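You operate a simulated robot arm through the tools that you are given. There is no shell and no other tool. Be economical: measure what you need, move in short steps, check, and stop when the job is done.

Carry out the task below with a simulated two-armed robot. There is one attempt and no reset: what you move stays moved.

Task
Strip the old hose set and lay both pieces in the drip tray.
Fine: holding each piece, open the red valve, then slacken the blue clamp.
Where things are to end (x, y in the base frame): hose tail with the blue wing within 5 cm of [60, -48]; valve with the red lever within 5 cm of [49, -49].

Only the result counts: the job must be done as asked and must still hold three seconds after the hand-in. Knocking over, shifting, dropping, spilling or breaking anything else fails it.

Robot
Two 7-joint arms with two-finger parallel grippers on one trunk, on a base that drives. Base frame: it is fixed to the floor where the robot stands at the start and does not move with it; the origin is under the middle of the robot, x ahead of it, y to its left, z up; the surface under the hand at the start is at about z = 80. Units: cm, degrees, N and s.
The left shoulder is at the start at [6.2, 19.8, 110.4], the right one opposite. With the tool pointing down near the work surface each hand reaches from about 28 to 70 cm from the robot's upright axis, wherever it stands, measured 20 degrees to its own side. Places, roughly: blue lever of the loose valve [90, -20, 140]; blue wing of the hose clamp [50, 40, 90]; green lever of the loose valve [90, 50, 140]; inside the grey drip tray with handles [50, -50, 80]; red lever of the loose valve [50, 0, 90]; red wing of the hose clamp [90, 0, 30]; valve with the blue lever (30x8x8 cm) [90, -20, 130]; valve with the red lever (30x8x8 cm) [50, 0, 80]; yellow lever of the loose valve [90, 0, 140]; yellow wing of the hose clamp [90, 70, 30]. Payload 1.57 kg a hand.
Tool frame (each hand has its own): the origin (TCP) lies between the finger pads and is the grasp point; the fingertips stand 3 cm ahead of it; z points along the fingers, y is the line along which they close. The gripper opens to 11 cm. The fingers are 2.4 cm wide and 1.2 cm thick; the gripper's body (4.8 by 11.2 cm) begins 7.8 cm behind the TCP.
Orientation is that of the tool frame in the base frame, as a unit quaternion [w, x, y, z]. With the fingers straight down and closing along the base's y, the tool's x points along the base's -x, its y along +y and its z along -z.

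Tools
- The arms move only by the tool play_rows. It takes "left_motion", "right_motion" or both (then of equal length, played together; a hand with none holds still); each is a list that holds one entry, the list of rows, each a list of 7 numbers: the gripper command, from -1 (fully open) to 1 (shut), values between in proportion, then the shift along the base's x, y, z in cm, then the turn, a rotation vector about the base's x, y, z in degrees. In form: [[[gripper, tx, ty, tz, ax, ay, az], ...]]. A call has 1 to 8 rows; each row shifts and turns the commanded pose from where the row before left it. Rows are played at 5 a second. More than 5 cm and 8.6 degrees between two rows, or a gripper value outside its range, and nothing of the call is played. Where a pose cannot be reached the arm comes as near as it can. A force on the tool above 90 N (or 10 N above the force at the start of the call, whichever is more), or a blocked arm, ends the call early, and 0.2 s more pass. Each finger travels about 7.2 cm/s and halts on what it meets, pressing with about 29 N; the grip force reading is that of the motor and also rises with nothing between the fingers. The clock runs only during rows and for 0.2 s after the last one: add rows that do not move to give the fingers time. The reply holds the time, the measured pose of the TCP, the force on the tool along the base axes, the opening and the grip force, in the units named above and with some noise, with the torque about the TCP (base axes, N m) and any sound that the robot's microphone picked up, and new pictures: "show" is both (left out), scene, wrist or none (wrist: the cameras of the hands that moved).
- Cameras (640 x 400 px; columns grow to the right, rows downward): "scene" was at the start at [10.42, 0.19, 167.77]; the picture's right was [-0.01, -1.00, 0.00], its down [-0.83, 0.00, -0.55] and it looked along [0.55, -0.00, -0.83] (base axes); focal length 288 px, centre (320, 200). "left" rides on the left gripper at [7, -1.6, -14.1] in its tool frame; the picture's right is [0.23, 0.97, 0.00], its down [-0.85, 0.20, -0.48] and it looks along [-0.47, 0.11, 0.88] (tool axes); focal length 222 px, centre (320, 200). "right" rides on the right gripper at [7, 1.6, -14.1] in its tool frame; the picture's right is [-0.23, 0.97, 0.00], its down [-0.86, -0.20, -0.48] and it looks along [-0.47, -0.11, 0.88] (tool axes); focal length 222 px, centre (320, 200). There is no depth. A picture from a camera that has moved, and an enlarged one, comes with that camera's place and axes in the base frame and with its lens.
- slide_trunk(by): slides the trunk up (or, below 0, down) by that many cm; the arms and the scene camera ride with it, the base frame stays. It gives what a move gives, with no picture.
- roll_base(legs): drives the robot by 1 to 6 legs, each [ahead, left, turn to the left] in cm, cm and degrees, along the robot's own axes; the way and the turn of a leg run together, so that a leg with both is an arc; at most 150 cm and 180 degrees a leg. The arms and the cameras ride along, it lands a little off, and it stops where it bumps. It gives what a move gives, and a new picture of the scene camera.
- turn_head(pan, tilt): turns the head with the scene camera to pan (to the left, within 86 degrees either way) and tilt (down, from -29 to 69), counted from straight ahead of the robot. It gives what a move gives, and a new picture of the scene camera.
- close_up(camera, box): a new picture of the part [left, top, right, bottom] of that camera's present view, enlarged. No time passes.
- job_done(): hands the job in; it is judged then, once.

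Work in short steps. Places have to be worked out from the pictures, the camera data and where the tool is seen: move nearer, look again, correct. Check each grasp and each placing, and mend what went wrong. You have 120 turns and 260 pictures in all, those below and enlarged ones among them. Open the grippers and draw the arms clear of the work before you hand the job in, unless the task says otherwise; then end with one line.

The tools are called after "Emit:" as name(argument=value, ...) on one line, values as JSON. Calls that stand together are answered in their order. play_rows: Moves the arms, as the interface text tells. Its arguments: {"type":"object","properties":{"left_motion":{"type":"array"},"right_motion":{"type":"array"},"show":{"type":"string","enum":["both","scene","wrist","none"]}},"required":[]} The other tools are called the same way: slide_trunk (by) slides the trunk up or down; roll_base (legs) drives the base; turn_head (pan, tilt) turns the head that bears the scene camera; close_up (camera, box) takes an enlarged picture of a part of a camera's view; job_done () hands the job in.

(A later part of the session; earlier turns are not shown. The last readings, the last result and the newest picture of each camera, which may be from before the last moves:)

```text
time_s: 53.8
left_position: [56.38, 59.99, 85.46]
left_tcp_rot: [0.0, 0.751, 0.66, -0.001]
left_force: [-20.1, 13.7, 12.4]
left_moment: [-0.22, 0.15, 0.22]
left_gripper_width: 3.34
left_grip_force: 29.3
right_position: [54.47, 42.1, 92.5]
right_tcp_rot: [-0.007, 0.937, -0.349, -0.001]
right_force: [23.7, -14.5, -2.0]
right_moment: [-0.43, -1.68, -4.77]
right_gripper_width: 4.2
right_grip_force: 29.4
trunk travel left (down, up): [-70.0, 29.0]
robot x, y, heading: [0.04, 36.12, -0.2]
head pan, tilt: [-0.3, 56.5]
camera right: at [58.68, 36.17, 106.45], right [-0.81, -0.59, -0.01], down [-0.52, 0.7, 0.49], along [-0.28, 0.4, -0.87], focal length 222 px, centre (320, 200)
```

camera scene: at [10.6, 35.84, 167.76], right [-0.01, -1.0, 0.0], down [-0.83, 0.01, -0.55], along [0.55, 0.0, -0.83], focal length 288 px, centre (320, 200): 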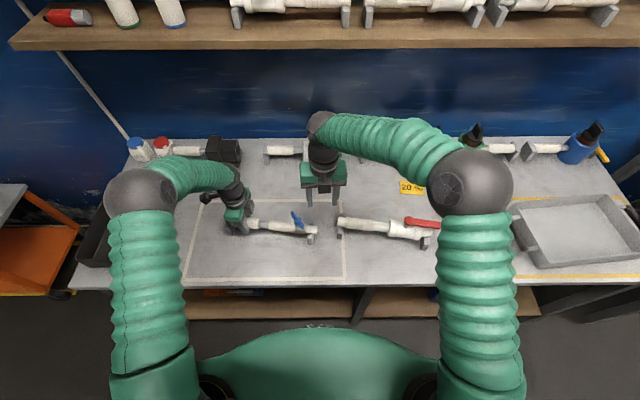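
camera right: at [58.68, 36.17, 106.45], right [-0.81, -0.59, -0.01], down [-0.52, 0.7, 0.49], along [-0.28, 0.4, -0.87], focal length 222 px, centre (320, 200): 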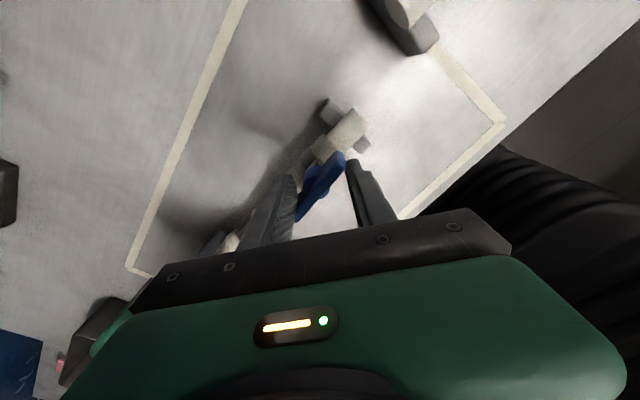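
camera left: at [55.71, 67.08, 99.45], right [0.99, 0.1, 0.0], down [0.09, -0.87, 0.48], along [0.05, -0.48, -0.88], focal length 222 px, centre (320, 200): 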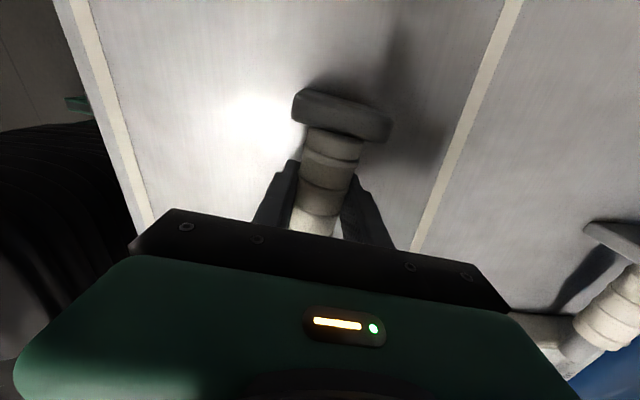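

The wing hit a stop at about 180°, with the torque rising and the fingers spreading. It is fully slackened, so I open the right hand at once and lift.

Emit:
play_rows(right_motion=[[[-0.5, 0, 0, 0, 0, 0, -4], [-1, 0, 0, 0, 0, 0, -4], [-1, 0, 0, 3, 0, 0, 0], [-1, 0, 0, 4, 0, 0, 0], [-1, 0, 0, 4, 0, 0, -8], [-1, 0, -3, 3, 0, 0, -8], [-1, 0, -3, 2, 0, 0, -8], [-1, 0, -3, 0, 0, 0, -8]]])

Emit:
close_up(camera="scene", box=[230, 190, 470, 340])

```text
time_s: 55.6
left_position: [56.57, 59.78, 85.4]
left_tcp_rot: [0.002, 0.751, 0.66, 0.001]
left_force: [-0.4, -0.4, 0.0]
left_moment: [0.18, -0.02, 0.0]
left_gripper_width: 3.31
left_grip_force: 28.9
right_position: [54.14, 32.95, 108.2]
right_tcp_rot: [-0.008, 0.764, -0.646, -0.003]
right_force: [-0.4, -0.3, -0.2]
right_moment: [-0.01, 0.01, -0.02]
right_gripper_width: 11.0
right_grip_force: 0.0
trunk travel left (down, up): [-70.0, 29.0]
robot x, y, heading: [-0.03, 36.35, -0.3]
head pan, tilt: [-0.3, 56.5]
camera scene: at [10.63, 35.99, 167.76], right [-0.01, -1.0, 0.0], down [-0.84, 0.01, -0.55], along [0.55, -0.01, -0.84], focal length 288 px, centre (320, 200)
camera right: at [53.68, 25.62, 122.19], right [-1.0, 0.06, -0.01], down [0.05, 0.87, 0.49], along [0.04, 0.49, -0.87], focal length 222 px, centre (320, 200)
```

scene: 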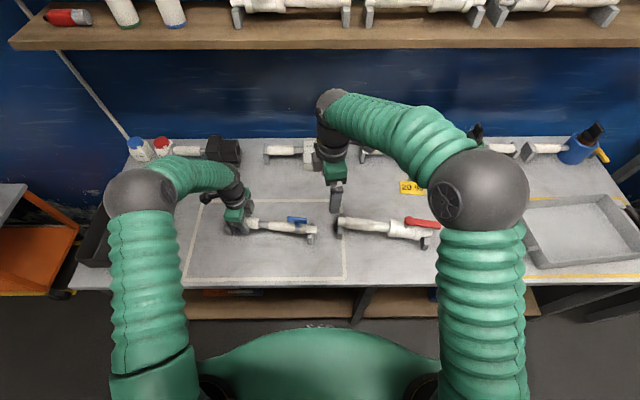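
right: 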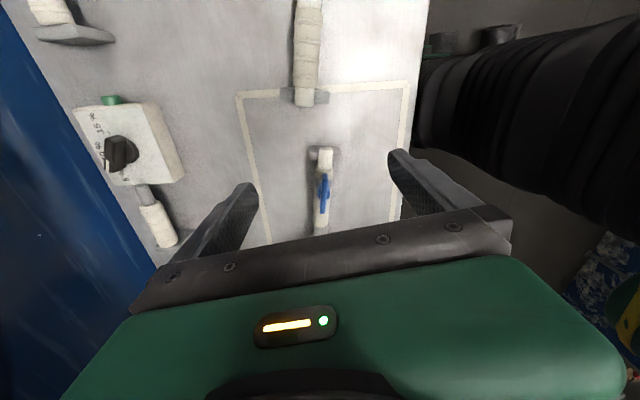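

```text
2.67 times, centred on (350, 265) of scene
camera zoom: at [10.63, 35.99, 167.76], right [-0.01, -1.0, 0.0], down [-0.84, 0.01, -0.55], along [0.55, -0.01, -0.84], focal length 769 px, centre (240, 27)
```

zoom: 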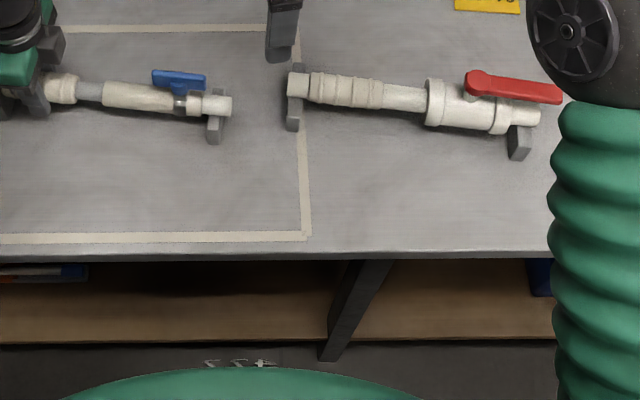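

Everything looks right: the wing is back at its stop and the valve is open. Next I carry the blue piece. I release the left hand, lift it and drive a bit further left so the right hand can grip comfortably near the middle.

Emit:
play_rows(left_motion=[[[0, 0, 0, 0, 0, 0, 0], [-1, 0, 0, 0, 0, 0, 0], [-1, 0, 0, 0, 0, 0, 0], [-1, 0, 0, 5, 0, 0, 0], [-1, 0, 0, 5, 0, 0, 0], [-1, 0, 0, 5, 0, 0, 0], [-1, 0, 0, 5, 0, 0, 0], [-1, 0, 3, 3, 0, 0, 0]]], show="none")

```text
time_s: 57.4
left_position: [56.45, 63.3, 108.51]
left_tcp_rot: [0.002, 0.751, 0.661, 0.0]
left_force: [0.7, -0.5, 0.5]
left_moment: [-0.02, -0.01, 0.01]
left_gripper_width: 10.97
left_grip_force: 0.1
right_position: [54.22, 33.1, 108.3]
right_tcp_rot: [-0.007, 0.764, -0.645, 0.0]
right_force: [-0.7, -1.4, 0.1]
right_moment: [-0.01, 0.03, 0.01]
right_gripper_width: 11.02
right_grip_force: 0.1
trunk travel left (down, up): [-70.0, 29.0]
robot x, y, heading: [-0.16, 36.04, -0.4]
head pan, tilt: [-0.3, 56.5]
```

The left hand is clear, so I drive 14 cm to the left.

Emit:
roll_base(legs=[[0, 14, 0]])

```text
time_s: 58.8
left_position: [56.45, 75.85, 108.92]
left_tcp_rot: [-0.003, 0.75, 0.661, 0.005]
left_force: [-0.4, -1.1, 0.8]
left_moment: [0.14, 0.03, -0.01]
left_gripper_width: 10.99
left_grip_force: 0.0
right_position: [54.25, 45.51, 108.15]
right_tcp_rot: [-0.013, 0.764, -0.645, -0.007]
right_force: [-0.1, -1.2, 0.7]
right_moment: [0.11, 0.04, -0.02]
right_gripper_width: 11.0
right_grip_force: 0.0
trunk travel left (down, up): [-70.0, 29.0]
robot x, y, heading: [0.23, 50.15, -0.1]
head pan, tilt: [-0.3, 56.5]
camera scene: at [10.6, 47.36, 167.74], right [-0.01, -1.0, -0.02], down [-0.83, 0.02, -0.55], along [0.55, 0.01, -0.83], focal length 288 px, centre (320, 200)
```

scene: 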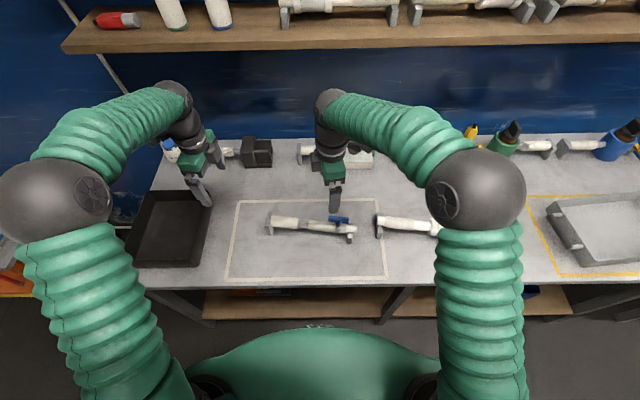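

The right hand turns back to the pipe's yaw and goes over the sleeve at about [55,49.5].

Emit:
play_rows(right_motion=[[[-1, 0.3, 1.5, -2, 0, 0, -8.5], [-1, 0.3, 1.5, -3, 0, 0, -8.5], [-1, 0, 0, -4, 0, 0, 0], [-1, 0, 0, -3, 0, 0, 0], [-1, 0, 0, 0, 0, 0, 0]]])

```text
time_s: 60.0
left_position: [56.26, 78.64, 108.42]
left_tcp_rot: [0.006, 0.75, 0.661, -0.003]
left_force: [0.0, 0.8, -0.4]
left_moment: [-0.03, 0.0, -0.02]
left_gripper_width: 11.02
left_grip_force: 0.0
right_position: [54.72, 51.25, 96.41]
right_tcp_rot: [0.004, -0.661, 0.75, -0.005]
right_force: [0.6, 1.1, -0.7]
right_moment: [-0.04, -0.01, 0.01]
right_gripper_width: 11.01
right_grip_force: 0.0
trunk travel left (down, up): [-70.0, 29.0]
robot x, y, heading: [0.32, 50.68, 0.1]
head pan, tilt: [-0.3, 56.5]
camera scene: at [10.63, 52.09, 167.75], right [-0.01, -1.0, 0.01], down [-0.83, 0.0, -0.55], along [0.55, -0.01, -0.83], focal length 288 px, centre (320, 200)
camera right: at [52.07, 44.61, 110.37], right [-0.94, 0.35, -0.01], down [0.3, 0.82, 0.48], along [0.18, 0.45, -0.88], focal length 222 px, centre (320, 200)
```

scene: 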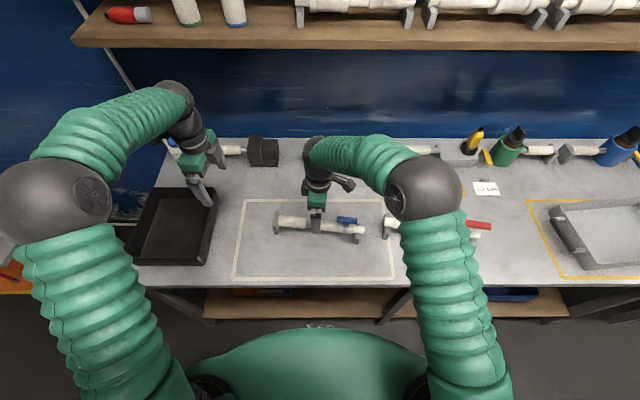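
right: 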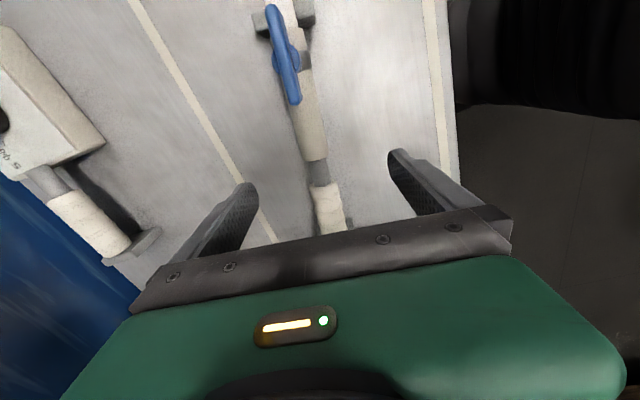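

The sleeve's centre is at about [55.3,48.7]. I move over [55.4,49.5], lower the hand and close.

Emit:
play_rows(right_motion=[[[-1, 0.7, -1.75, -1, 0, 0, 0], [-1, 0, 0, -3.4, 0, 0, 0], [-1, 0, 0, -3.5, 0, 0, 0], [-1, 0, 0, -3.4, 0, 0, 0], [-1, 0, 0, 0, 0, 0, 0]]], show="wrist")

```text
time_s: 61.2
left_position: [56.31, 77.13, 108.68]
left_tcp_rot: [0.003, 0.751, 0.66, 0.001]
left_force: [0.1, 0.2, 0.1]
left_moment: [0.02, 0.0, 0.02]
left_gripper_width: 11.01
left_grip_force: 0.1
right_position: [55.17, 48.39, 85.03]
right_tcp_rot: [0.009, -0.661, 0.751, 0.0]
right_force: [-0.7, 0.7, -0.6]
right_moment: [0.03, -0.02, -0.02]
right_gripper_width: 10.99
right_grip_force: 0.1
trunk travel left (down, up): [-70.0, 29.0]
robot x, y, heading: [-0.01, 50.43, -0.2]
head pan, tilt: [-0.3, 56.5]
camera right: at [52.51, 41.56, 98.93], right [-0.94, 0.35, -0.01], down [0.3, 0.82, 0.49], along [0.18, 0.46, -0.87], focal length 222 px, centre (320, 200)
```

right: 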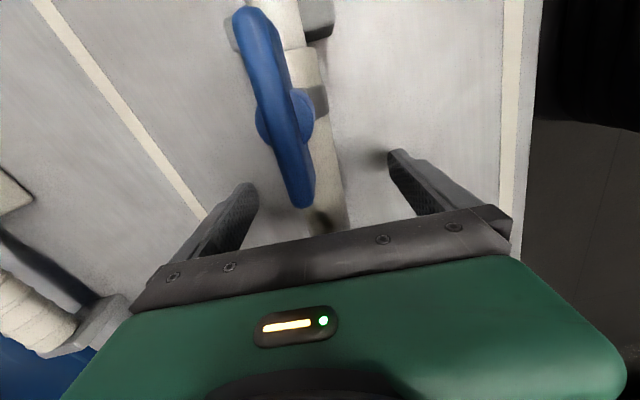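

The sleeve is between the fingers and clear of the wing, so I close.

Emit:
play_rows(right_motion=[[[0, 0, 0, 0, 0, 0, 0], [0.5, 0, 0, 0, 0, 0, 0], [1, 0, 0, 0, 0, 0, 0], [1, 0, 0, 0, 0, 0, 0], [1, 0, 0, 0, 0, 0, 0]]], show="none")

Emit:
play_rows(right_motion=[[[1, 0, 0, 1, 0, 0, 0], [1, 0, 0, 2, 0, 0, 0], [1, 0, 0, 3, 0, 0, 0], [1, 0, 0, 4, 0, 0, 0], [1, 0, 0, 4, 0, 0, 0], [1, 0, 0, 0, 0, 0, 0]]])

```text
time_s: 62.4
left_position: [56.3, 77.85, 108.58]
left_tcp_rot: [0.005, 0.75, 0.661, -0.001]
left_force: [0.6, -0.6, -0.2]
left_moment: [0.0, 0.01, 0.01]
left_gripper_width: 10.99
left_grip_force: 0.1
right_position: [55.19, 48.92, 85.14]
right_tcp_rot: [0.006, -0.661, 0.751, -0.003]
right_force: [1.0, -1.1, 1.7]
right_moment: [0.61, -0.02, 0.0]
right_gripper_width: 3.13
right_grip_force: 29.3
trunk travel left (down, up): [-70.0, 29.0]
robot x, y, heading: [-0.12, 50.3, -0.3]
head pan, tilt: [-0.3, 56.5]
```

```text
time_s: 63.8
left_position: [56.31, 77.73, 108.52]
left_tcp_rot: [0.004, 0.751, 0.661, -0.002]
left_force: [0.0, 0.5, 0.2]
left_moment: [-0.01, 0.02, 0.01]
left_gripper_width: 10.98
left_grip_force: 0.0
right_position: [55.3, 48.5, 98.8]
right_tcp_rot: [0.006, -0.661, 0.75, -0.001]
right_force: [0.1, 0.2, -1.8]
right_moment: [-0.05, -0.01, 0.0]
right_gripper_width: 3.11
right_grip_force: 29.3
trunk travel left (down, up): [-70.0, 29.0]
robot x, y, heading: [0.15, 50.5, 0.0]
head pan, tilt: [-0.3, 56.5]
camera scene: at [10.73, 50.38, 167.75], right [-0.01, -1.0, 0.0], down [-0.84, 0.01, -0.55], along [0.55, -0.01, -0.84], focal length 288 px, centre (320, 200)
camera right: at [52.71, 41.84, 112.79], right [-0.94, 0.35, -0.01], down [0.3, 0.82, 0.49], along [0.18, 0.45, -0.87], focal length 222 px, centre (320, 200)
```

scene: 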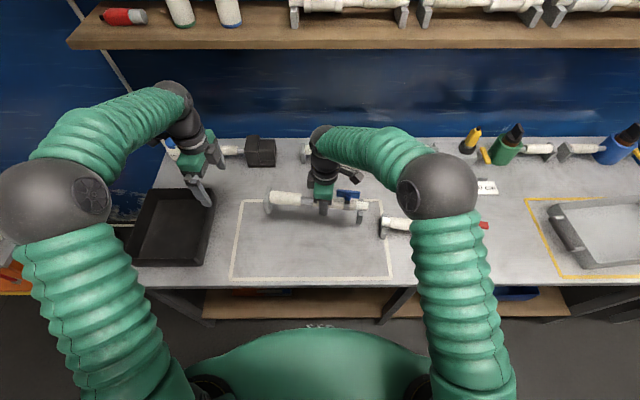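
right: 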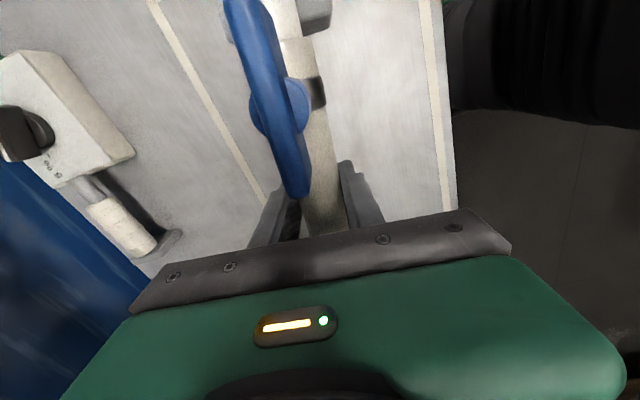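

The piece is lifted level and balanced. I raise it 7 cm more, make the yaw straight and then drive right.

Emit:
play_rows(right_motion=[[[1, 0, 0, 3, 0, 0, 3.5], [1, 0, 0, 4, 0, 0, 4], [1, 0, 0, 0, 0, 0, 0]]], show="none")

Emit:
roll_base(legs=[[0, -40, 0], [0, -35, 0]])

```text
time_s: 64.6
left_position: [56.34, 77.69, 108.51]
left_tcp_rot: [0.003, 0.751, 0.661, -0.002]
left_force: [-0.4, -0.3, 0.5]
left_moment: [0.0, -0.01, 0.01]
left_gripper_width: 11.0
left_grip_force: 0.0
right_position: [55.18, 48.76, 106.01]
right_tcp_rot: [-0.005, 0.709, -0.705, 0.0]
right_force: [0.7, 0.6, -1.8]
right_moment: [-0.06, 0.05, -0.02]
right_gripper_width: 3.11
right_grip_force: 29.5
trunk travel left (down, up): [-70.0, 29.0]
robot x, y, heading: [0.08, 50.07, -0.4]
head pan, tilt: [-0.3, 56.5]
```

```text
time_s: 68.9
left_position: [55.83, 1.69, 108.41]
left_tcp_rot: [0.006, 0.757, 0.653, -0.002]
left_force: [-0.1, 0.6, 0.2]
left_moment: [-0.03, -0.01, -0.01]
left_gripper_width: 11.01
left_grip_force: 0.1
right_position: [54.02, -27.35, 106.09]
right_tcp_rot: [0.005, -0.701, 0.714, -0.002]
right_force: [0.4, -0.1, -2.7]
right_moment: [-0.05, 0.02, 0.0]
right_gripper_width: 3.1
right_grip_force: 28.9
trunk travel left (down, up): [-70.0, 29.0]
robot x, y, heading: [-0.69, -25.07, -1.4]
head pan, tilt: [-0.3, 56.5]
camera scene: at [9.73, -24.0, 167.75], right [-0.03, -1.0, 0.01], down [-0.83, 0.02, -0.55], along [0.55, -0.02, -0.84], focal length 288 px, centre (320, 200)
```

scene: 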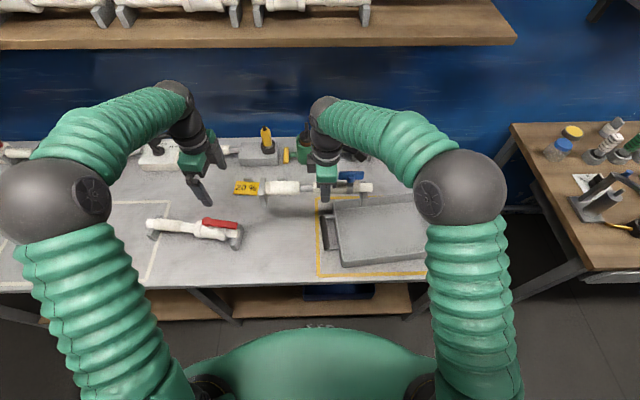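

The piece is still held level. I move it over the tray, keeping z≈106.

Emit:
play_rows(right_motion=[[[1, 1, -4, 0, 0, 0, 0], [1, 1, -4, 0, 0, 0, 0], [1, 1, -4, 0, 0, 0, 0], [1, 1, -4, 0, 0, 0, 0], [1, 1, -4, 0, 0, 0, 0], [1, 0.9, -3, 0, 0, 0, 0], [1, 0, 0, 0, 0, 0, 0]]])

```text
time_s: 70.5
left_position: [55.8, 1.13, 108.66]
left_tcp_rot: [0.004, 0.758, 0.653, 0.001]
left_force: [0.2, -0.9, 0.3]
left_moment: [0.0, 0.0, -0.02]
left_gripper_width: 10.99
left_grip_force: 0.1
right_position: [59.93, -50.76, 106.49]
right_tcp_rot: [0.007, -0.701, 0.713, -0.002]
right_force: [-0.2, 0.7, -1.3]
right_moment: [-0.04, 0.04, -0.03]
right_gripper_width: 3.15
right_grip_force: 29.2
trunk travel left (down, up): [-70.0, 29.0]
robot x, y, heading: [-0.9, -25.16, -1.3]
head pan, tilt: [-0.3, 56.5]
camera scene: at [9.71, -24.94, 167.76], right [-0.03, -1.0, 0.0], down [-0.83, 0.02, -0.55], along [0.55, -0.02, -0.84], focal length 288 px, centre (320, 200)
camera right: at [58.07, -57.81, 120.41], right [-0.97, 0.24, -0.01], down [0.21, 0.85, 0.49], along [0.13, 0.47, -0.87], focal length 222 px, centre (320, 200)
```

scene: 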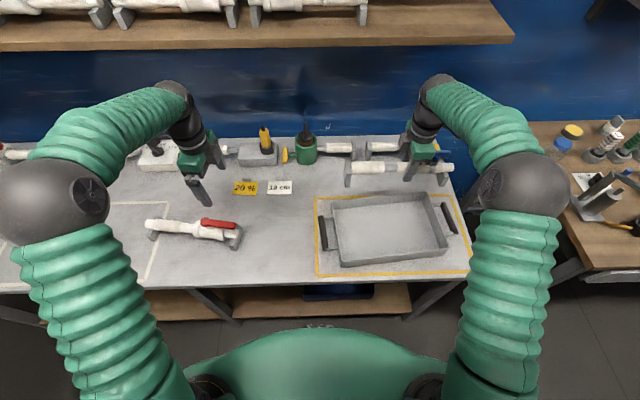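
right: 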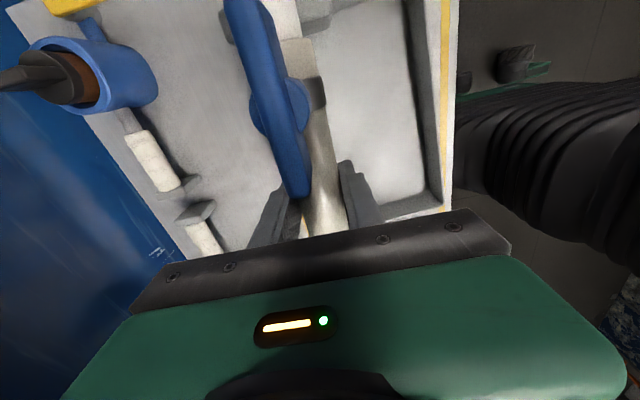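

I measure the tray and the piece above it with an enlarged view.

Emit:
close_up(camera="scene", box=[300, 150, 492, 270])

```text
3.33 times, centred on (396, 210) of scene
camera zoom: at [9.71, -24.94, 167.76], right [-0.03, -1.0, 0.0], down [-0.83, 0.02, -0.55], along [0.55, -0.02, -0.84], focal length 961 px, centre (67, 167)
```

zoom: 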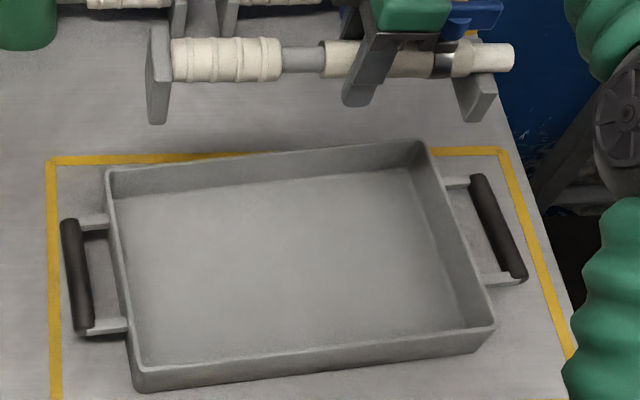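

The tray is yawed by about +4.7°, its centre is [54.8,-48.7] and its floor is about 19 x 32 cm. The piece is about 30 cm long and centred at y≈-48.4. I turn it +5.8° and lower it to just above the rim.

Emit:
play_rows(right_motion=[[[1, 0, 0, -2, 0, 0, 3], [1, 0, 0, -3, 0, 0, 2.8], [1, 0, 0, -4, 0, 0, 0], [1, 0, 0, -3, 0, 0, 0], [1, 0, 0, -1.5, 0, 0, 0], [1, 0, 0, 0, 0, 0, 0]]], show="wrist")

Emit:
close_up(camera="scene", box=[300, 150, 492, 270])

```text
time_s: 71.9
left_position: [55.72, 1.02, 108.85]
left_tcp_rot: [0.003, 0.757, 0.653, 0.002]
left_force: [0.4, -0.2, 0.1]
left_moment: [-0.01, 0.03, 0.0]
left_gripper_width: 11.01
left_grip_force: 0.0
right_position: [59.85, -50.8, 92.74]
right_tcp_rot: [-0.007, 0.736, -0.677, 0.0]
right_force: [0.2, 0.3, -1.9]
right_moment: [-0.05, -0.03, 0.01]
right_gripper_width: 3.11
right_grip_force: 29.0
trunk travel left (down, up): [-70.0, 29.0]
robot x, y, heading: [-1.16, -25.0, -1.4]
head pan, tilt: [-0.3, 56.5]
camera right: at [58.64, -58.03, 106.69], right [-0.99, 0.15, -0.01], down [0.12, 0.86, 0.49], along [0.08, 0.48, -0.87], focal length 222 px, centre (320, 200)
```

right: 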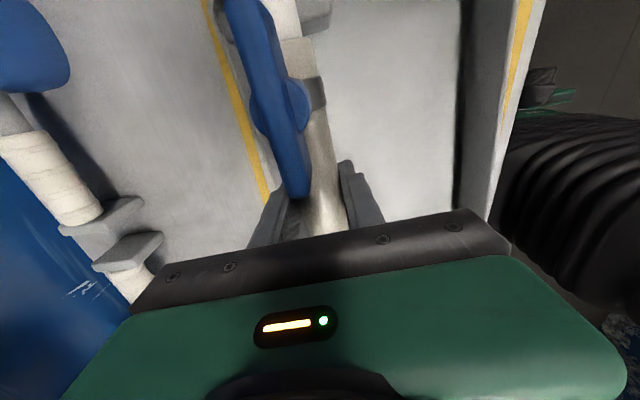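

```text
3.33 times, centred on (396, 210) of scene
camera zoom: at [9.71, -25.19, 167.76], right [-0.03, -1.0, 0.0], down [-0.83, 0.03, -0.55], along [0.55, -0.02, -0.84], focal length 961 px, centre (67, 167)
```

zoom: 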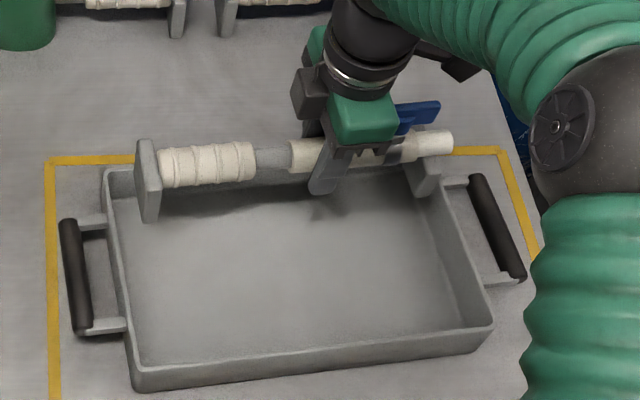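

The ends clear the tray walls by about 1 cm each. I shift slightly and lower to the floor, watching the force.

Emit:
play_rows(right_motion=[[[1, -0.2, 0.25, -1.5, 0, 0, 0], [1, 0, 0, -1.5, 0, 0, 0], [1, 0, 0, -1.5, 0, 0, 0], [1, 0, 0, -1, 0, 0, 0], [1, 0, 0, 0, 0, 0, 0]]], show="none")

Emit:
close_up(camera="scene", box=[300, 150, 492, 270])

```text
time_s: 73.1
left_position: [55.79, 0.97, 108.79]
left_tcp_rot: [0.002, 0.757, 0.653, 0.001]
left_force: [-0.6, 0.2, -0.4]
left_moment: [-0.01, 0.04, -0.02]
left_gripper_width: 11.01
left_grip_force: 0.1
right_position: [59.48, -50.79, 87.15]
right_tcp_rot: [-0.009, 0.736, -0.677, 0.0]
right_force: [0.0, -0.3, -1.6]
right_moment: [-0.04, -0.01, 0.05]
right_gripper_width: 3.1
right_grip_force: 29.6
trunk travel left (down, up): [-70.0, 29.0]
robot x, y, heading: [-1.24, -25.31, -1.5]
head pan, tilt: [-0.3, 56.5]
```

```text
3.33 times, centred on (396, 210) of scene
camera zoom: at [9.73, -25.2, 167.76], right [-0.03, -1.0, 0.0], down [-0.83, 0.03, -0.55], along [0.55, -0.02, -0.84], focal length 961 px, centre (67, 167)
```

zoom: 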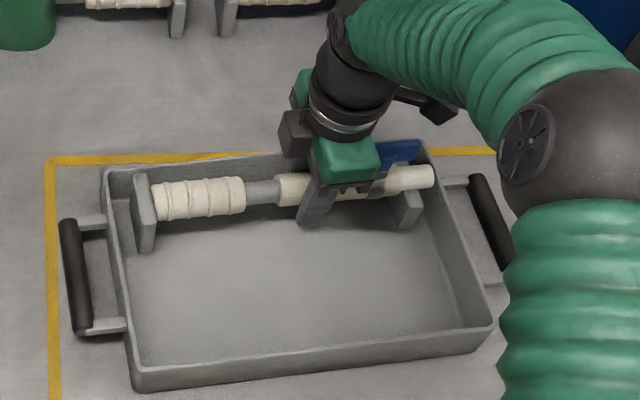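

The piece is inside the tray with no contact yet. I lower it in small steps until it rests.

Emit:
play_rows(right_motion=[[[1, 0, 0, -0.5, 0, 0, 0], [1, 0, 0, -0.4, 0, 0, 0], [1, 0, 0, -0.3, 0, 0, 0], [1, 0, 0, 0, 0, 0, 0]]], show="none")

```text
time_s: 74.1
left_position: [55.79, 0.96, 108.64]
left_tcp_rot: [0.003, 0.757, 0.653, 0.001]
left_force: [0.3, -0.5, 0.0]
left_moment: [-0.01, -0.03, -0.02]
left_gripper_width: 11.0
left_grip_force: 0.1
right_position: [59.56, -50.8, 86.09]
right_tcp_rot: [-0.008, 0.736, -0.677, 0.0]
right_force: [0.1, -0.5, -2.0]
right_moment: [-0.03, 0.02, 0.0]
right_gripper_width: 3.08
right_grip_force: 29.1
trunk travel left (down, up): [-70.0, 29.0]
robot x, y, heading: [-0.56, -25.12, -1.1]
head pan, tilt: [-0.3, 56.5]
```

No contact yet at 86.1, so I go on down a little.

Emit:
play_rows(right_motion=[[[1, 0, 0, -0.3, 0, 0, 0], [1, 0, 0, -0.3, 0, 0, 0], [1, 0, 0, 0, 0, 0, 0]]], show="none")

```text
time_s: 74.9
left_position: [55.66, 1.04, 108.82]
left_tcp_rot: [0.004, 0.758, 0.653, 0.0]
left_force: [0.5, -0.2, -0.1]
left_moment: [0.03, -0.04, 0.01]
left_gripper_width: 10.97
left_grip_force: 0.1
right_position: [59.62, -50.61, 85.49]
right_tcp_rot: [-0.009, 0.736, -0.677, 0.002]
right_force: [3.7, -3.3, 16.6]
right_moment: [0.52, 0.33, -0.08]
right_gripper_width: 3.1
right_grip_force: 29.2
trunk travel left (down, up): [-70.0, 29.0]
robot x, y, heading: [-0.69, -25.26, -1.6]
head pan, tilt: [-0.3, 56.5]
```

It rests at TCP z≈85.5. I open only to about 5 cm so the far finger doesn't press the tray wall, then lift straight up.

Emit:
play_rows(right_motion=[[[0.3, 0, 0, 0.15, 0, 0, 0], [0.05, 0, 0, 0, 0, 0, 0], [0.05, 0, 0, 0, 0, 0, 0], [0.05, 0, 0, 1.5, 0, 0, 0], [0.05, 0, 0, 3, 0, 0, 0], [0.05, 0, 0, 5, 0, 0, 0], [0.05, 0, 0, 5, 0, 0, 0], [0.05, 0, 0, 5, 0, 0, 0]]])

```text
time_s: 76.7
left_position: [55.69, 1.09, 108.73]
left_tcp_rot: [0.004, 0.757, 0.653, 0.0]
left_force: [-0.5, -0.4, -0.1]
left_moment: [-0.01, -0.02, 0.0]
left_gripper_width: 11.01
left_grip_force: 0.1
right_position: [59.58, -50.21, 105.06]
right_tcp_rot: [-0.008, 0.736, -0.677, -0.001]
right_force: [-0.7, 0.5, -0.5]
right_moment: [-0.01, -0.01, 0.02]
right_gripper_width: 5.22
right_grip_force: 0.0
trunk travel left (down, up): [-70.0, 29.0]
robot x, y, heading: [-0.46, -24.92, -1.6]
head pan, tilt: [-0.3, 56.5]
camera scene: at [9.52, -25.1, 167.77], right [-0.03, -1.0, 0.0], down [-0.83, 0.03, -0.55], along [0.55, -0.02, -0.83], focal length 288 px, centre (320, 200)
camera right: at [58.46, -57.45, 118.94], right [-0.99, 0.15, -0.01], down [0.12, 0.86, 0.49], along [0.08, 0.48, -0.87], focal length 222 px, centre (320, 200)
```

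scene: 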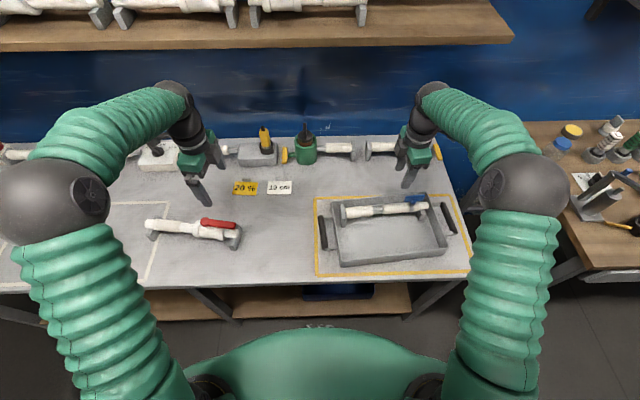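
right: 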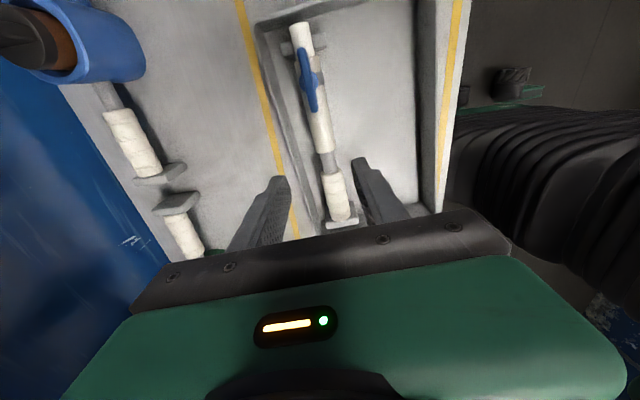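

The blue piece rests in the tray and the tray hasn't moved. I drive left for the valve and correct the small heading error.

Emit:
roll_base(legs=[[0.5, 40, 1.5]])

```text
time_s: 79.2
left_position: [55.82, 42.94, 108.75]
left_tcp_rot: [0.002, 0.747, 0.665, 0.002]
left_force: [0.4, 0.0, 0.1]
left_moment: [-0.03, -0.01, 0.01]
left_gripper_width: 10.98
left_grip_force: 0.0
right_position: [61.27, -8.25, 104.74]
right_tcp_rot: [-0.009, 0.746, -0.666, -0.001]
right_force: [0.3, -0.9, -0.6]
right_moment: [-0.03, -0.01, -0.04]
right_gripper_width: 5.22
right_grip_force: 0.2
trunk travel left (down, up): [-70.0, 29.0]
robot x, y, heading: [0.14, 15.48, 0.5]
head pan, tilt: [-0.3, 56.5]
camera scene: at [10.58, 15.18, 167.76], right [0.0, -1.0, 0.0], down [-0.83, 0.0, -0.55], along [0.55, 0.0, -0.83], focal length 288 px, centre (320, 200)
```

scene: 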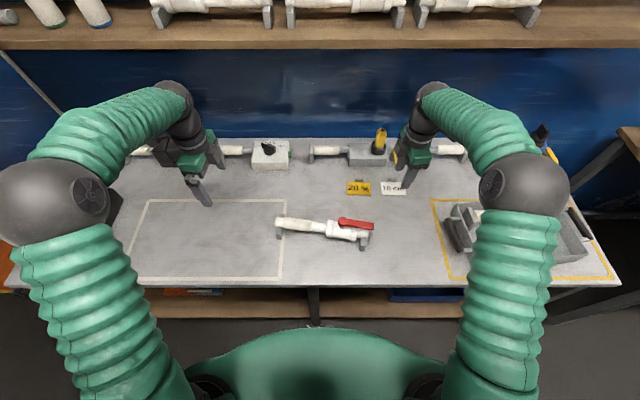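

The valve's neck is at about [53.8,15]. I move the right hand above it, turned to the pipe's yaw.

Emit:
play_rows(right_motion=[[[-1, -1.3, 4, 0, 0, 0, -5], [-1, -1.3, 4, 0, 0, 0, -5], [-1, -1.3, 4, 0, 0, 0, -5], [-1, -1.3, 4, 0, 0, 0, 0], [-1, -1.3, 4, 0, 0, 0, 0], [-1, -1.2, 3.3, 0, 0, 0, 0], [-1, 0, 0, -4, 0, 0, 0], [-1, 0, 0, 0, 0, 0, 0]]])

```text
time_s: 81.0
left_position: [55.6, 43.15, 108.82]
left_tcp_rot: [0.004, 0.747, 0.664, 0.002]
left_force: [0.5, -0.6, -0.8]
left_moment: [0.02, 0.0, -0.01]
left_gripper_width: 10.99
left_grip_force: 0.0
right_position: [53.08, 15.29, 100.85]
right_tcp_rot: [0.008, -0.653, 0.757, -0.002]
right_force: [0.3, -0.1, -0.5]
right_moment: [-0.01, 0.0, -0.01]
right_gripper_width: 10.99
right_grip_force: 0.0
trunk travel left (down, up): [-70.0, 29.0]
robot x, y, heading: [0.05, 15.25, 0.2]
head pan, tilt: [-0.3, 56.5]
camera scene: at [10.59, 15.66, 167.76], right [0.0, -1.0, 0.0], down [-0.83, 0.0, -0.55], along [0.55, 0.0, -0.83], focal length 288 px, centre (320, 200)
camera right: at [50.35, 8.62, 114.85], right [-0.93, 0.37, -0.01], down [0.32, 0.81, 0.49], along [0.19, 0.45, -0.87], focal length 222 px, centre (320, 200)
```

scene: 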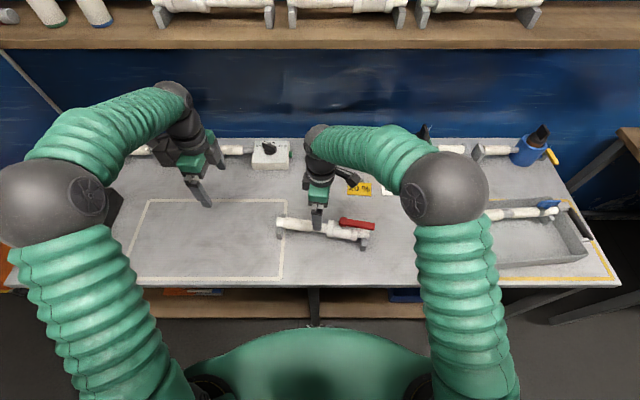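
right: 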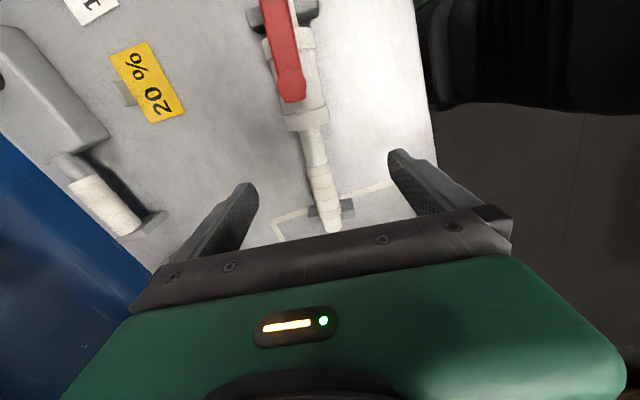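

The neck's centre is at [54.4,15.9] with a yaw of about -8°. I centre the hand and go down.

Emit:
play_rows(right_motion=[[[-1, 1.3, 0.5, -4, 0, 0, 0], [-1, 0, 0, -4, 0, 0, 0], [-1, 0, 0, -4, 0, 0, 0], [-1, 0, 0, -3.8, 0, 0, 0], [-1, 0, 0, 0, 0, 0, 0]]], show="wrist")

```text
time_s: 82.2
left_position: [55.6, 43.26, 108.82]
left_tcp_rot: [0.005, 0.747, 0.664, 0.001]
left_force: [0.2, -0.4, 0.1]
left_moment: [0.0, -0.02, 0.03]
left_gripper_width: 11.0
left_grip_force: 0.1
right_position: [54.57, 15.68, 85.2]
right_tcp_rot: [0.008, -0.653, 0.758, -0.003]
right_force: [-0.9, 0.4, -0.2]
right_moment: [-0.03, -0.01, 0.02]
right_gripper_width: 11.01
right_grip_force: 0.1
trunk travel left (down, up): [-70.0, 29.0]
robot x, y, heading: [-0.2, 15.41, 0.3]
head pan, tilt: [-0.3, 56.5]
camera right: at [51.85, 8.98, 99.19], right [-0.93, 0.37, -0.01], down [0.32, 0.81, 0.49], along [0.19, 0.45, -0.87], focal length 222 px, centre (320, 200)
```

right: 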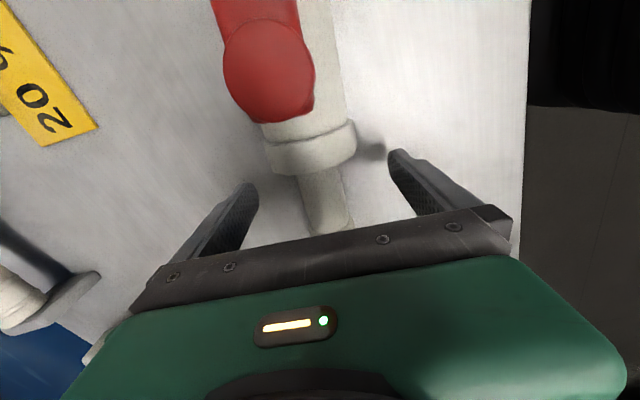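

The neck lies between the fingers, so I close on it.

Emit:
play_rows(right_motion=[[[0, 0, 0, 0, 0, 0, 0], [0.5, 0, 0, 0, 0, 0, 0], [1, 0, 0, 0, 0, 0, 0], [1, 0, 0, 0, 0, 0, 0], [1, 0, 0, 0, 0, 0, 0]]], show="none")

Emit:
play_rows(right_motion=[[[1, 0, 0, 1, 0, 0, 0], [1, 0, 0, 1.5, 0, 0, 0], [1, 0, 0, 2, 0, 0, 0], [1, 0, 0, 0, 0, 0, 0]]])

```text
time_s: 83.5
left_position: [55.61, 43.27, 108.81]
left_tcp_rot: [0.004, 0.748, 0.664, 0.001]
left_force: [0.7, -0.3, 0.1]
left_moment: [0.01, -0.02, 0.01]
left_gripper_width: 10.97
left_grip_force: 0.1
right_position: [54.71, 15.72, 85.23]
right_tcp_rot: [0.008, -0.653, 0.757, -0.003]
right_force: [-1.1, 0.5, 0.7]
right_moment: [-0.09, 0.26, -0.16]
right_gripper_width: 2.79
right_grip_force: 29.0
trunk travel left (down, up): [-70.0, 29.0]
robot x, y, heading: [0.25, 15.63, 0.2]
head pan, tilt: [-0.3, 56.5]
```

```text
time_s: 84.5
left_position: [55.73, 43.52, 108.81]
left_tcp_rot: [0.004, 0.748, 0.664, 0.001]
left_force: [-0.8, -1.0, -0.3]
left_moment: [0.0, 0.01, 0.02]
left_gripper_width: 10.99
left_grip_force: 0.0
right_position: [54.54, 15.82, 89.62]
right_tcp_rot: [0.007, -0.653, 0.757, 0.0]
right_force: [0.4, 0.9, -2.6]
right_moment: [0.11, 0.01, -0.03]
right_gripper_width: 2.77
right_grip_force: 29.1
trunk travel left (down, up): [-70.0, 29.0]
robot x, y, heading: [0.05, 15.21, 0.4]
head pan, tilt: [-0.3, 56.5]
camera scene: at [10.71, 15.84, 167.75], right [0.0, -1.0, 0.0], down [-0.84, 0.0, -0.55], along [0.55, 0.0, -0.84], focal length 288 px, centre (320, 200)
camera right: at [51.82, 9.03, 103.52], right [-0.93, 0.37, -0.01], down [0.32, 0.81, 0.49], along [0.19, 0.45, -0.87], focal length 222 px, centre (320, 200)
```

scene: 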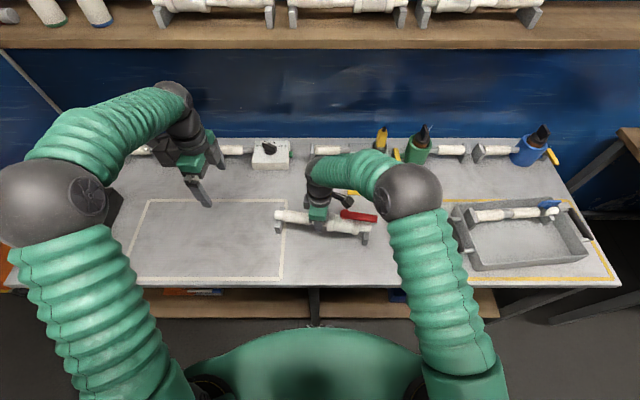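
right: 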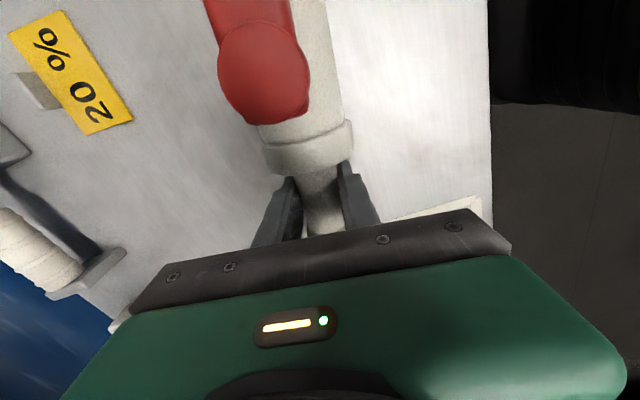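

The valve is lifted and level. I raise it to about 106, straighten the yaw and drive right.

Emit:
play_rows(right_motion=[[[1, 0, 0, 3, 0, 0, 3], [1, 0, 0, 4, 0, 0, 3], [1, 0, 0, 4, 0, 0, 3], [1, 0, 0, 4, 0, 0, 3], [1, 0, 0, 1, 0, 0, 1], [1, 0, 0, 0, 0, 0, 0]]], show="none")

Emit:
roll_base(legs=[[0, -40, 0]])

```text
time_s: 85.8
left_position: [55.76, 43.34, 108.81]
left_tcp_rot: [0.003, 0.748, 0.664, 0.002]
left_force: [-0.8, -0.2, 0.7]
left_moment: [0.01, 0.01, 0.04]
left_gripper_width: 11.0
left_grip_force: 0.1
right_position: [54.92, 15.77, 105.69]
right_tcp_rot: [-0.007, 0.734, -0.679, 0.001]
right_force: [0.0, -0.1, -2.9]
right_moment: [0.12, -0.01, 0.01]
right_gripper_width: 2.75
right_grip_force: 29.2
trunk travel left (down, up): [-70.0, 29.0]
robot x, y, heading: [-0.06, 15.34, 0.1]
head pan, tilt: [-0.3, 56.5]
```

```text
time_s: 88.4
left_position: [56.07, 2.66, 108.78]
left_tcp_rot: [0.003, 0.751, 0.66, 0.001]
left_force: [1.3, 0.1, -0.2]
left_moment: [0.03, -0.04, -0.01]
left_gripper_width: 10.99
left_grip_force: 0.0
right_position: [54.97, -24.84, 105.7]
right_tcp_rot: [-0.008, 0.731, -0.683, 0.002]
right_force: [0.1, 1.0, -2.7]
right_moment: [0.1, 0.03, 0.02]
right_gripper_width: 2.74
right_grip_force: 28.8
trunk travel left (down, up): [-70.0, 29.0]
robot x, y, heading: [0.08, -24.75, -0.4]
head pan, tilt: [-0.3, 56.5]
camera scene: at [10.65, -24.14, 167.76], right [-0.01, -1.0, 0.0], down [-0.84, 0.01, -0.55], along [0.55, -0.01, -0.84], focal length 288 px, centre (320, 200)
```

scene: 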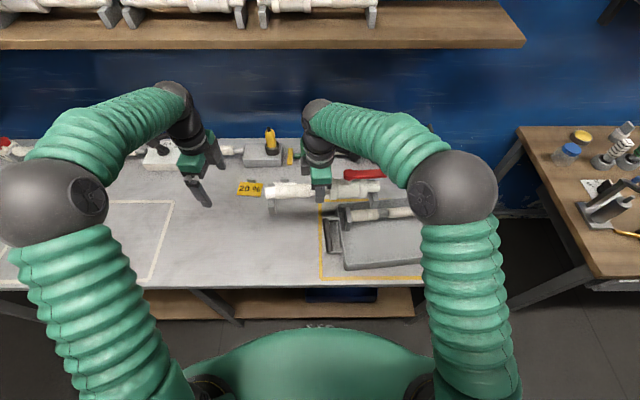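

The valve's centre is close to the TCP. I move it over the near half of the tray, to about [49.8,-49].

Emit:
play_rows(right_motion=[[[1, -0.9, -4.2, 0, 0, 0, 0.7], [1, -0.9, -4.2, 0, 0, 0, 0], [1, -0.9, -4.2, 0, 0, 0, 0], [1, -0.9, -4.2, 0, 0, 0, 0], [1, -0.9, -4.2, 0, 0, 0, 0], [1, -0.7, -3.2, 0, 0, 0, 0], [1, 0, 0, 0, 0, 0, 0]]], show="none")

Emit:
close_up(camera="scene", box=[300, 150, 492, 270])

```text
time_s: 90.0
left_position: [55.75, 2.38, 108.92]
left_tcp_rot: [0.004, 0.751, 0.66, 0.002]
left_force: [-0.2, -0.5, 0.6]
left_moment: [0.0, -0.02, 0.0]
left_gripper_width: 11.0
left_grip_force: 0.0
right_position: [49.3, -49.67, 105.74]
right_tcp_rot: [-0.01, 0.735, -0.679, 0.001]
right_force: [1.0, -0.3, -2.7]
right_moment: [0.06, -0.05, -0.02]
right_gripper_width: 2.75
right_grip_force: 29.0
trunk travel left (down, up): [-70.0, 29.0]
robot x, y, heading: [-0.27, -24.48, -0.3]
head pan, tilt: [-0.3, 56.5]
```

```text
3.33 times, centred on (396, 210) of scene
camera zoom: at [10.6, -24.83, 167.76], right [-0.01, -1.0, 0.0], down [-0.83, 0.01, -0.55], along [0.55, -0.01, -0.84], focal length 961 px, centre (67, 167)
```

zoom: 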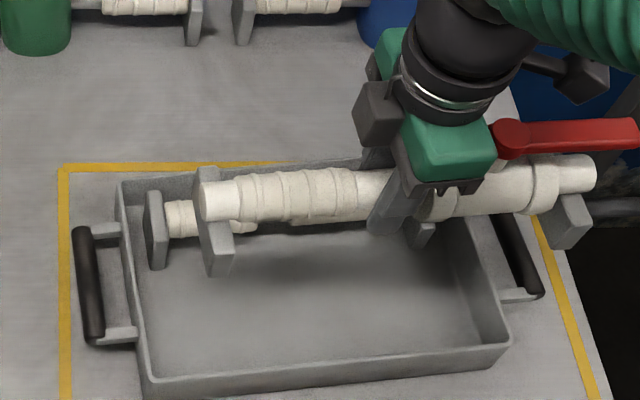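

The valve's centre is about 1.2 cm to -y of the TCP. I shift +1.9 cm in y and lower it to just above the rim.

Emit:
play_rows(right_motion=[[[1, 0.3, 1.9, -1.5, 0, 0, 0], [1, 0, 0, -3, 0, 0, 0], [1, 0, 0, -4, 0, 0, 0], [1, 0, 0, -3, 0, 0, 0], [1, 0, 0, -1, 0, 0, 0], [1, 0, 0, 0, 0, 0, 0]]], show="wrist")

Emit:
close_up(camera="scene", box=[310, 170, 470, 270])

```text
time_s: 91.4
left_position: [55.78, 2.26, 108.93]
left_tcp_rot: [0.004, 0.751, 0.66, 0.003]
left_force: [-0.3, 0.7, 0.4]
left_moment: [-0.01, 0.03, 0.04]
left_gripper_width: 11.0
left_grip_force: 0.1
right_position: [49.8, -47.68, 93.13]
right_tcp_rot: [-0.01, 0.734, -0.679, 0.002]
right_force: [0.4, 1.4, -3.5]
right_moment: [0.11, 0.03, 0.0]
right_gripper_width: 2.77
right_grip_force: 29.0
trunk travel left (down, up): [-70.0, 29.0]
robot x, y, heading: [0.21, -25.05, -0.2]
head pan, tilt: [-0.3, 56.5]
camera right: at [48.6, -54.93, 107.05], right [-0.99, 0.15, -0.01], down [0.12, 0.86, 0.49], along [0.08, 0.48, -0.87], focal length 222 px, centre (320, 200)
```

right: 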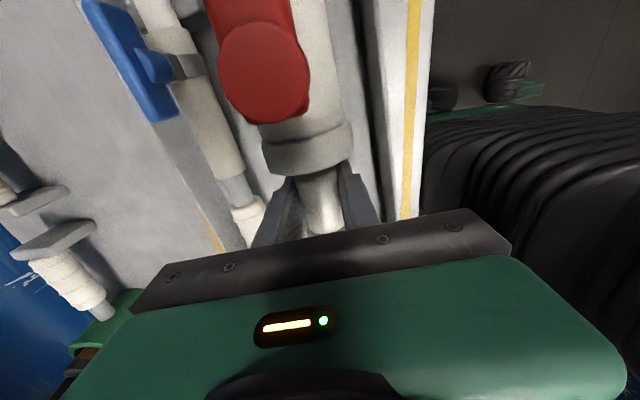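

```text
4.00 times, centred on (390, 220) of scene
camera zoom: at [10.61, -24.81, 167.76], right [-0.01, -1.0, 0.0], down [-0.83, 0.01, -0.55], along [0.55, -0.01, -0.84], focal length 1153 px, centre (40, 120)
```

zoom: 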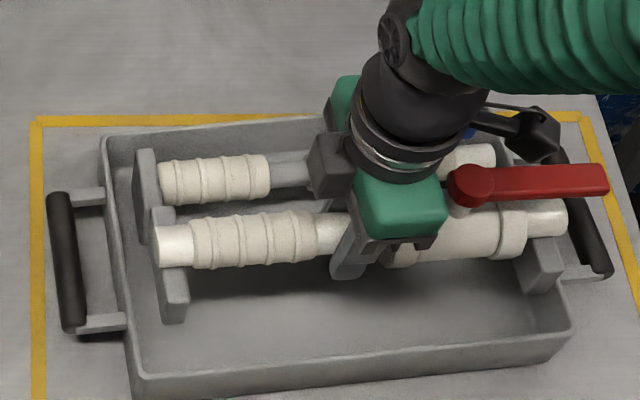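

The valve's ends are at y≈-33.7 and -63.9, and its near foot comes close to the front wall. I shift +0.9 in x and -0.5 in y, then lower it to near the floor.

Emit:
play_rows(right_motion=[[[1, 0.5, -0.3, 0, 0, 0, 0.5], [1, 0.4, -0.2, -1, 0, 0, 0], [1, 0, 0, -2, 0, 0, 0], [1, 0, 0, -2, 0, 0, 0], [1, 0, 0, -1, 0, 0, 0], [1, 0, 0, 0, 0, 0, 0]]], show="none")

Emit:
close_up(camera="scene", box=[310, 170, 470, 270])

```text
time_s: 92.8
left_position: [55.76, 2.18, 108.92]
left_tcp_rot: [0.004, 0.751, 0.66, 0.003]
left_force: [0.4, -0.3, 0.1]
left_moment: [0.01, -0.02, -0.01]
left_gripper_width: 11.03
left_grip_force: 0.1
right_position: [50.77, -48.07, 87.22]
right_tcp_rot: [-0.009, 0.738, -0.675, 0.002]
right_force: [-0.1, 0.3, -3.1]
right_moment: [0.14, 0.02, 0.03]
right_gripper_width: 2.72
right_grip_force: 29.5
trunk travel left (down, up): [-70.0, 29.0]
robot x, y, heading: [-0.08, -24.75, -0.3]
head pan, tilt: [-0.3, 56.5]
```

```text
4.00 times, centred on (390, 220) of scene
camera zoom: at [10.61, -24.81, 167.76], right [-0.01, -1.0, 0.0], down [-0.83, 0.01, -0.55], along [0.55, -0.01, -0.84], focal length 1153 px, centre (40, 120)
```

zoom: 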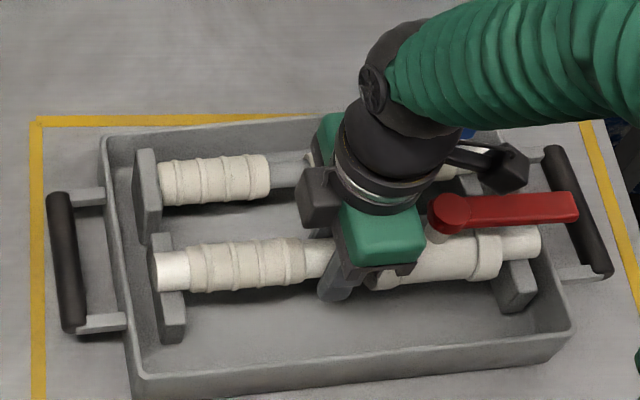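

The valve is inside the tray with clearance all round and no contact yet. I lower it the last bit.

Emit:
play_rows(right_motion=[[[1, 0, 0, -0.6, 0, 0, 0], [1, 0, 0, -0.5, 0, 0, 0], [1, 0, 0, -0.3, 0, 0, 0], [1, 0, 0, -0.2, 0, 0, 0], [1, 0, 0, 0, 0, 0, 0]]], show="none")

```text
time_s: 94.0
left_position: [55.6, 2.38, 109.11]
left_tcp_rot: [0.005, 0.751, 0.66, 0.003]
left_force: [-0.1, 0.3, 0.0]
left_moment: [0.0, -0.02, 0.01]
left_gripper_width: 10.99
left_grip_force: 0.2
right_position: [50.89, -48.08, 85.84]
right_tcp_rot: [-0.011, 0.737, -0.676, 0.004]
right_force: [5.0, -3.4, 19.8]
right_moment: [-0.2, 0.23, -0.13]
right_gripper_width: 2.76
right_grip_force: 29.5
trunk travel left (down, up): [-70.0, 29.0]
robot x, y, heading: [0.0, -25.16, -0.1]
head pan, tilt: [-0.3, 56.5]
```

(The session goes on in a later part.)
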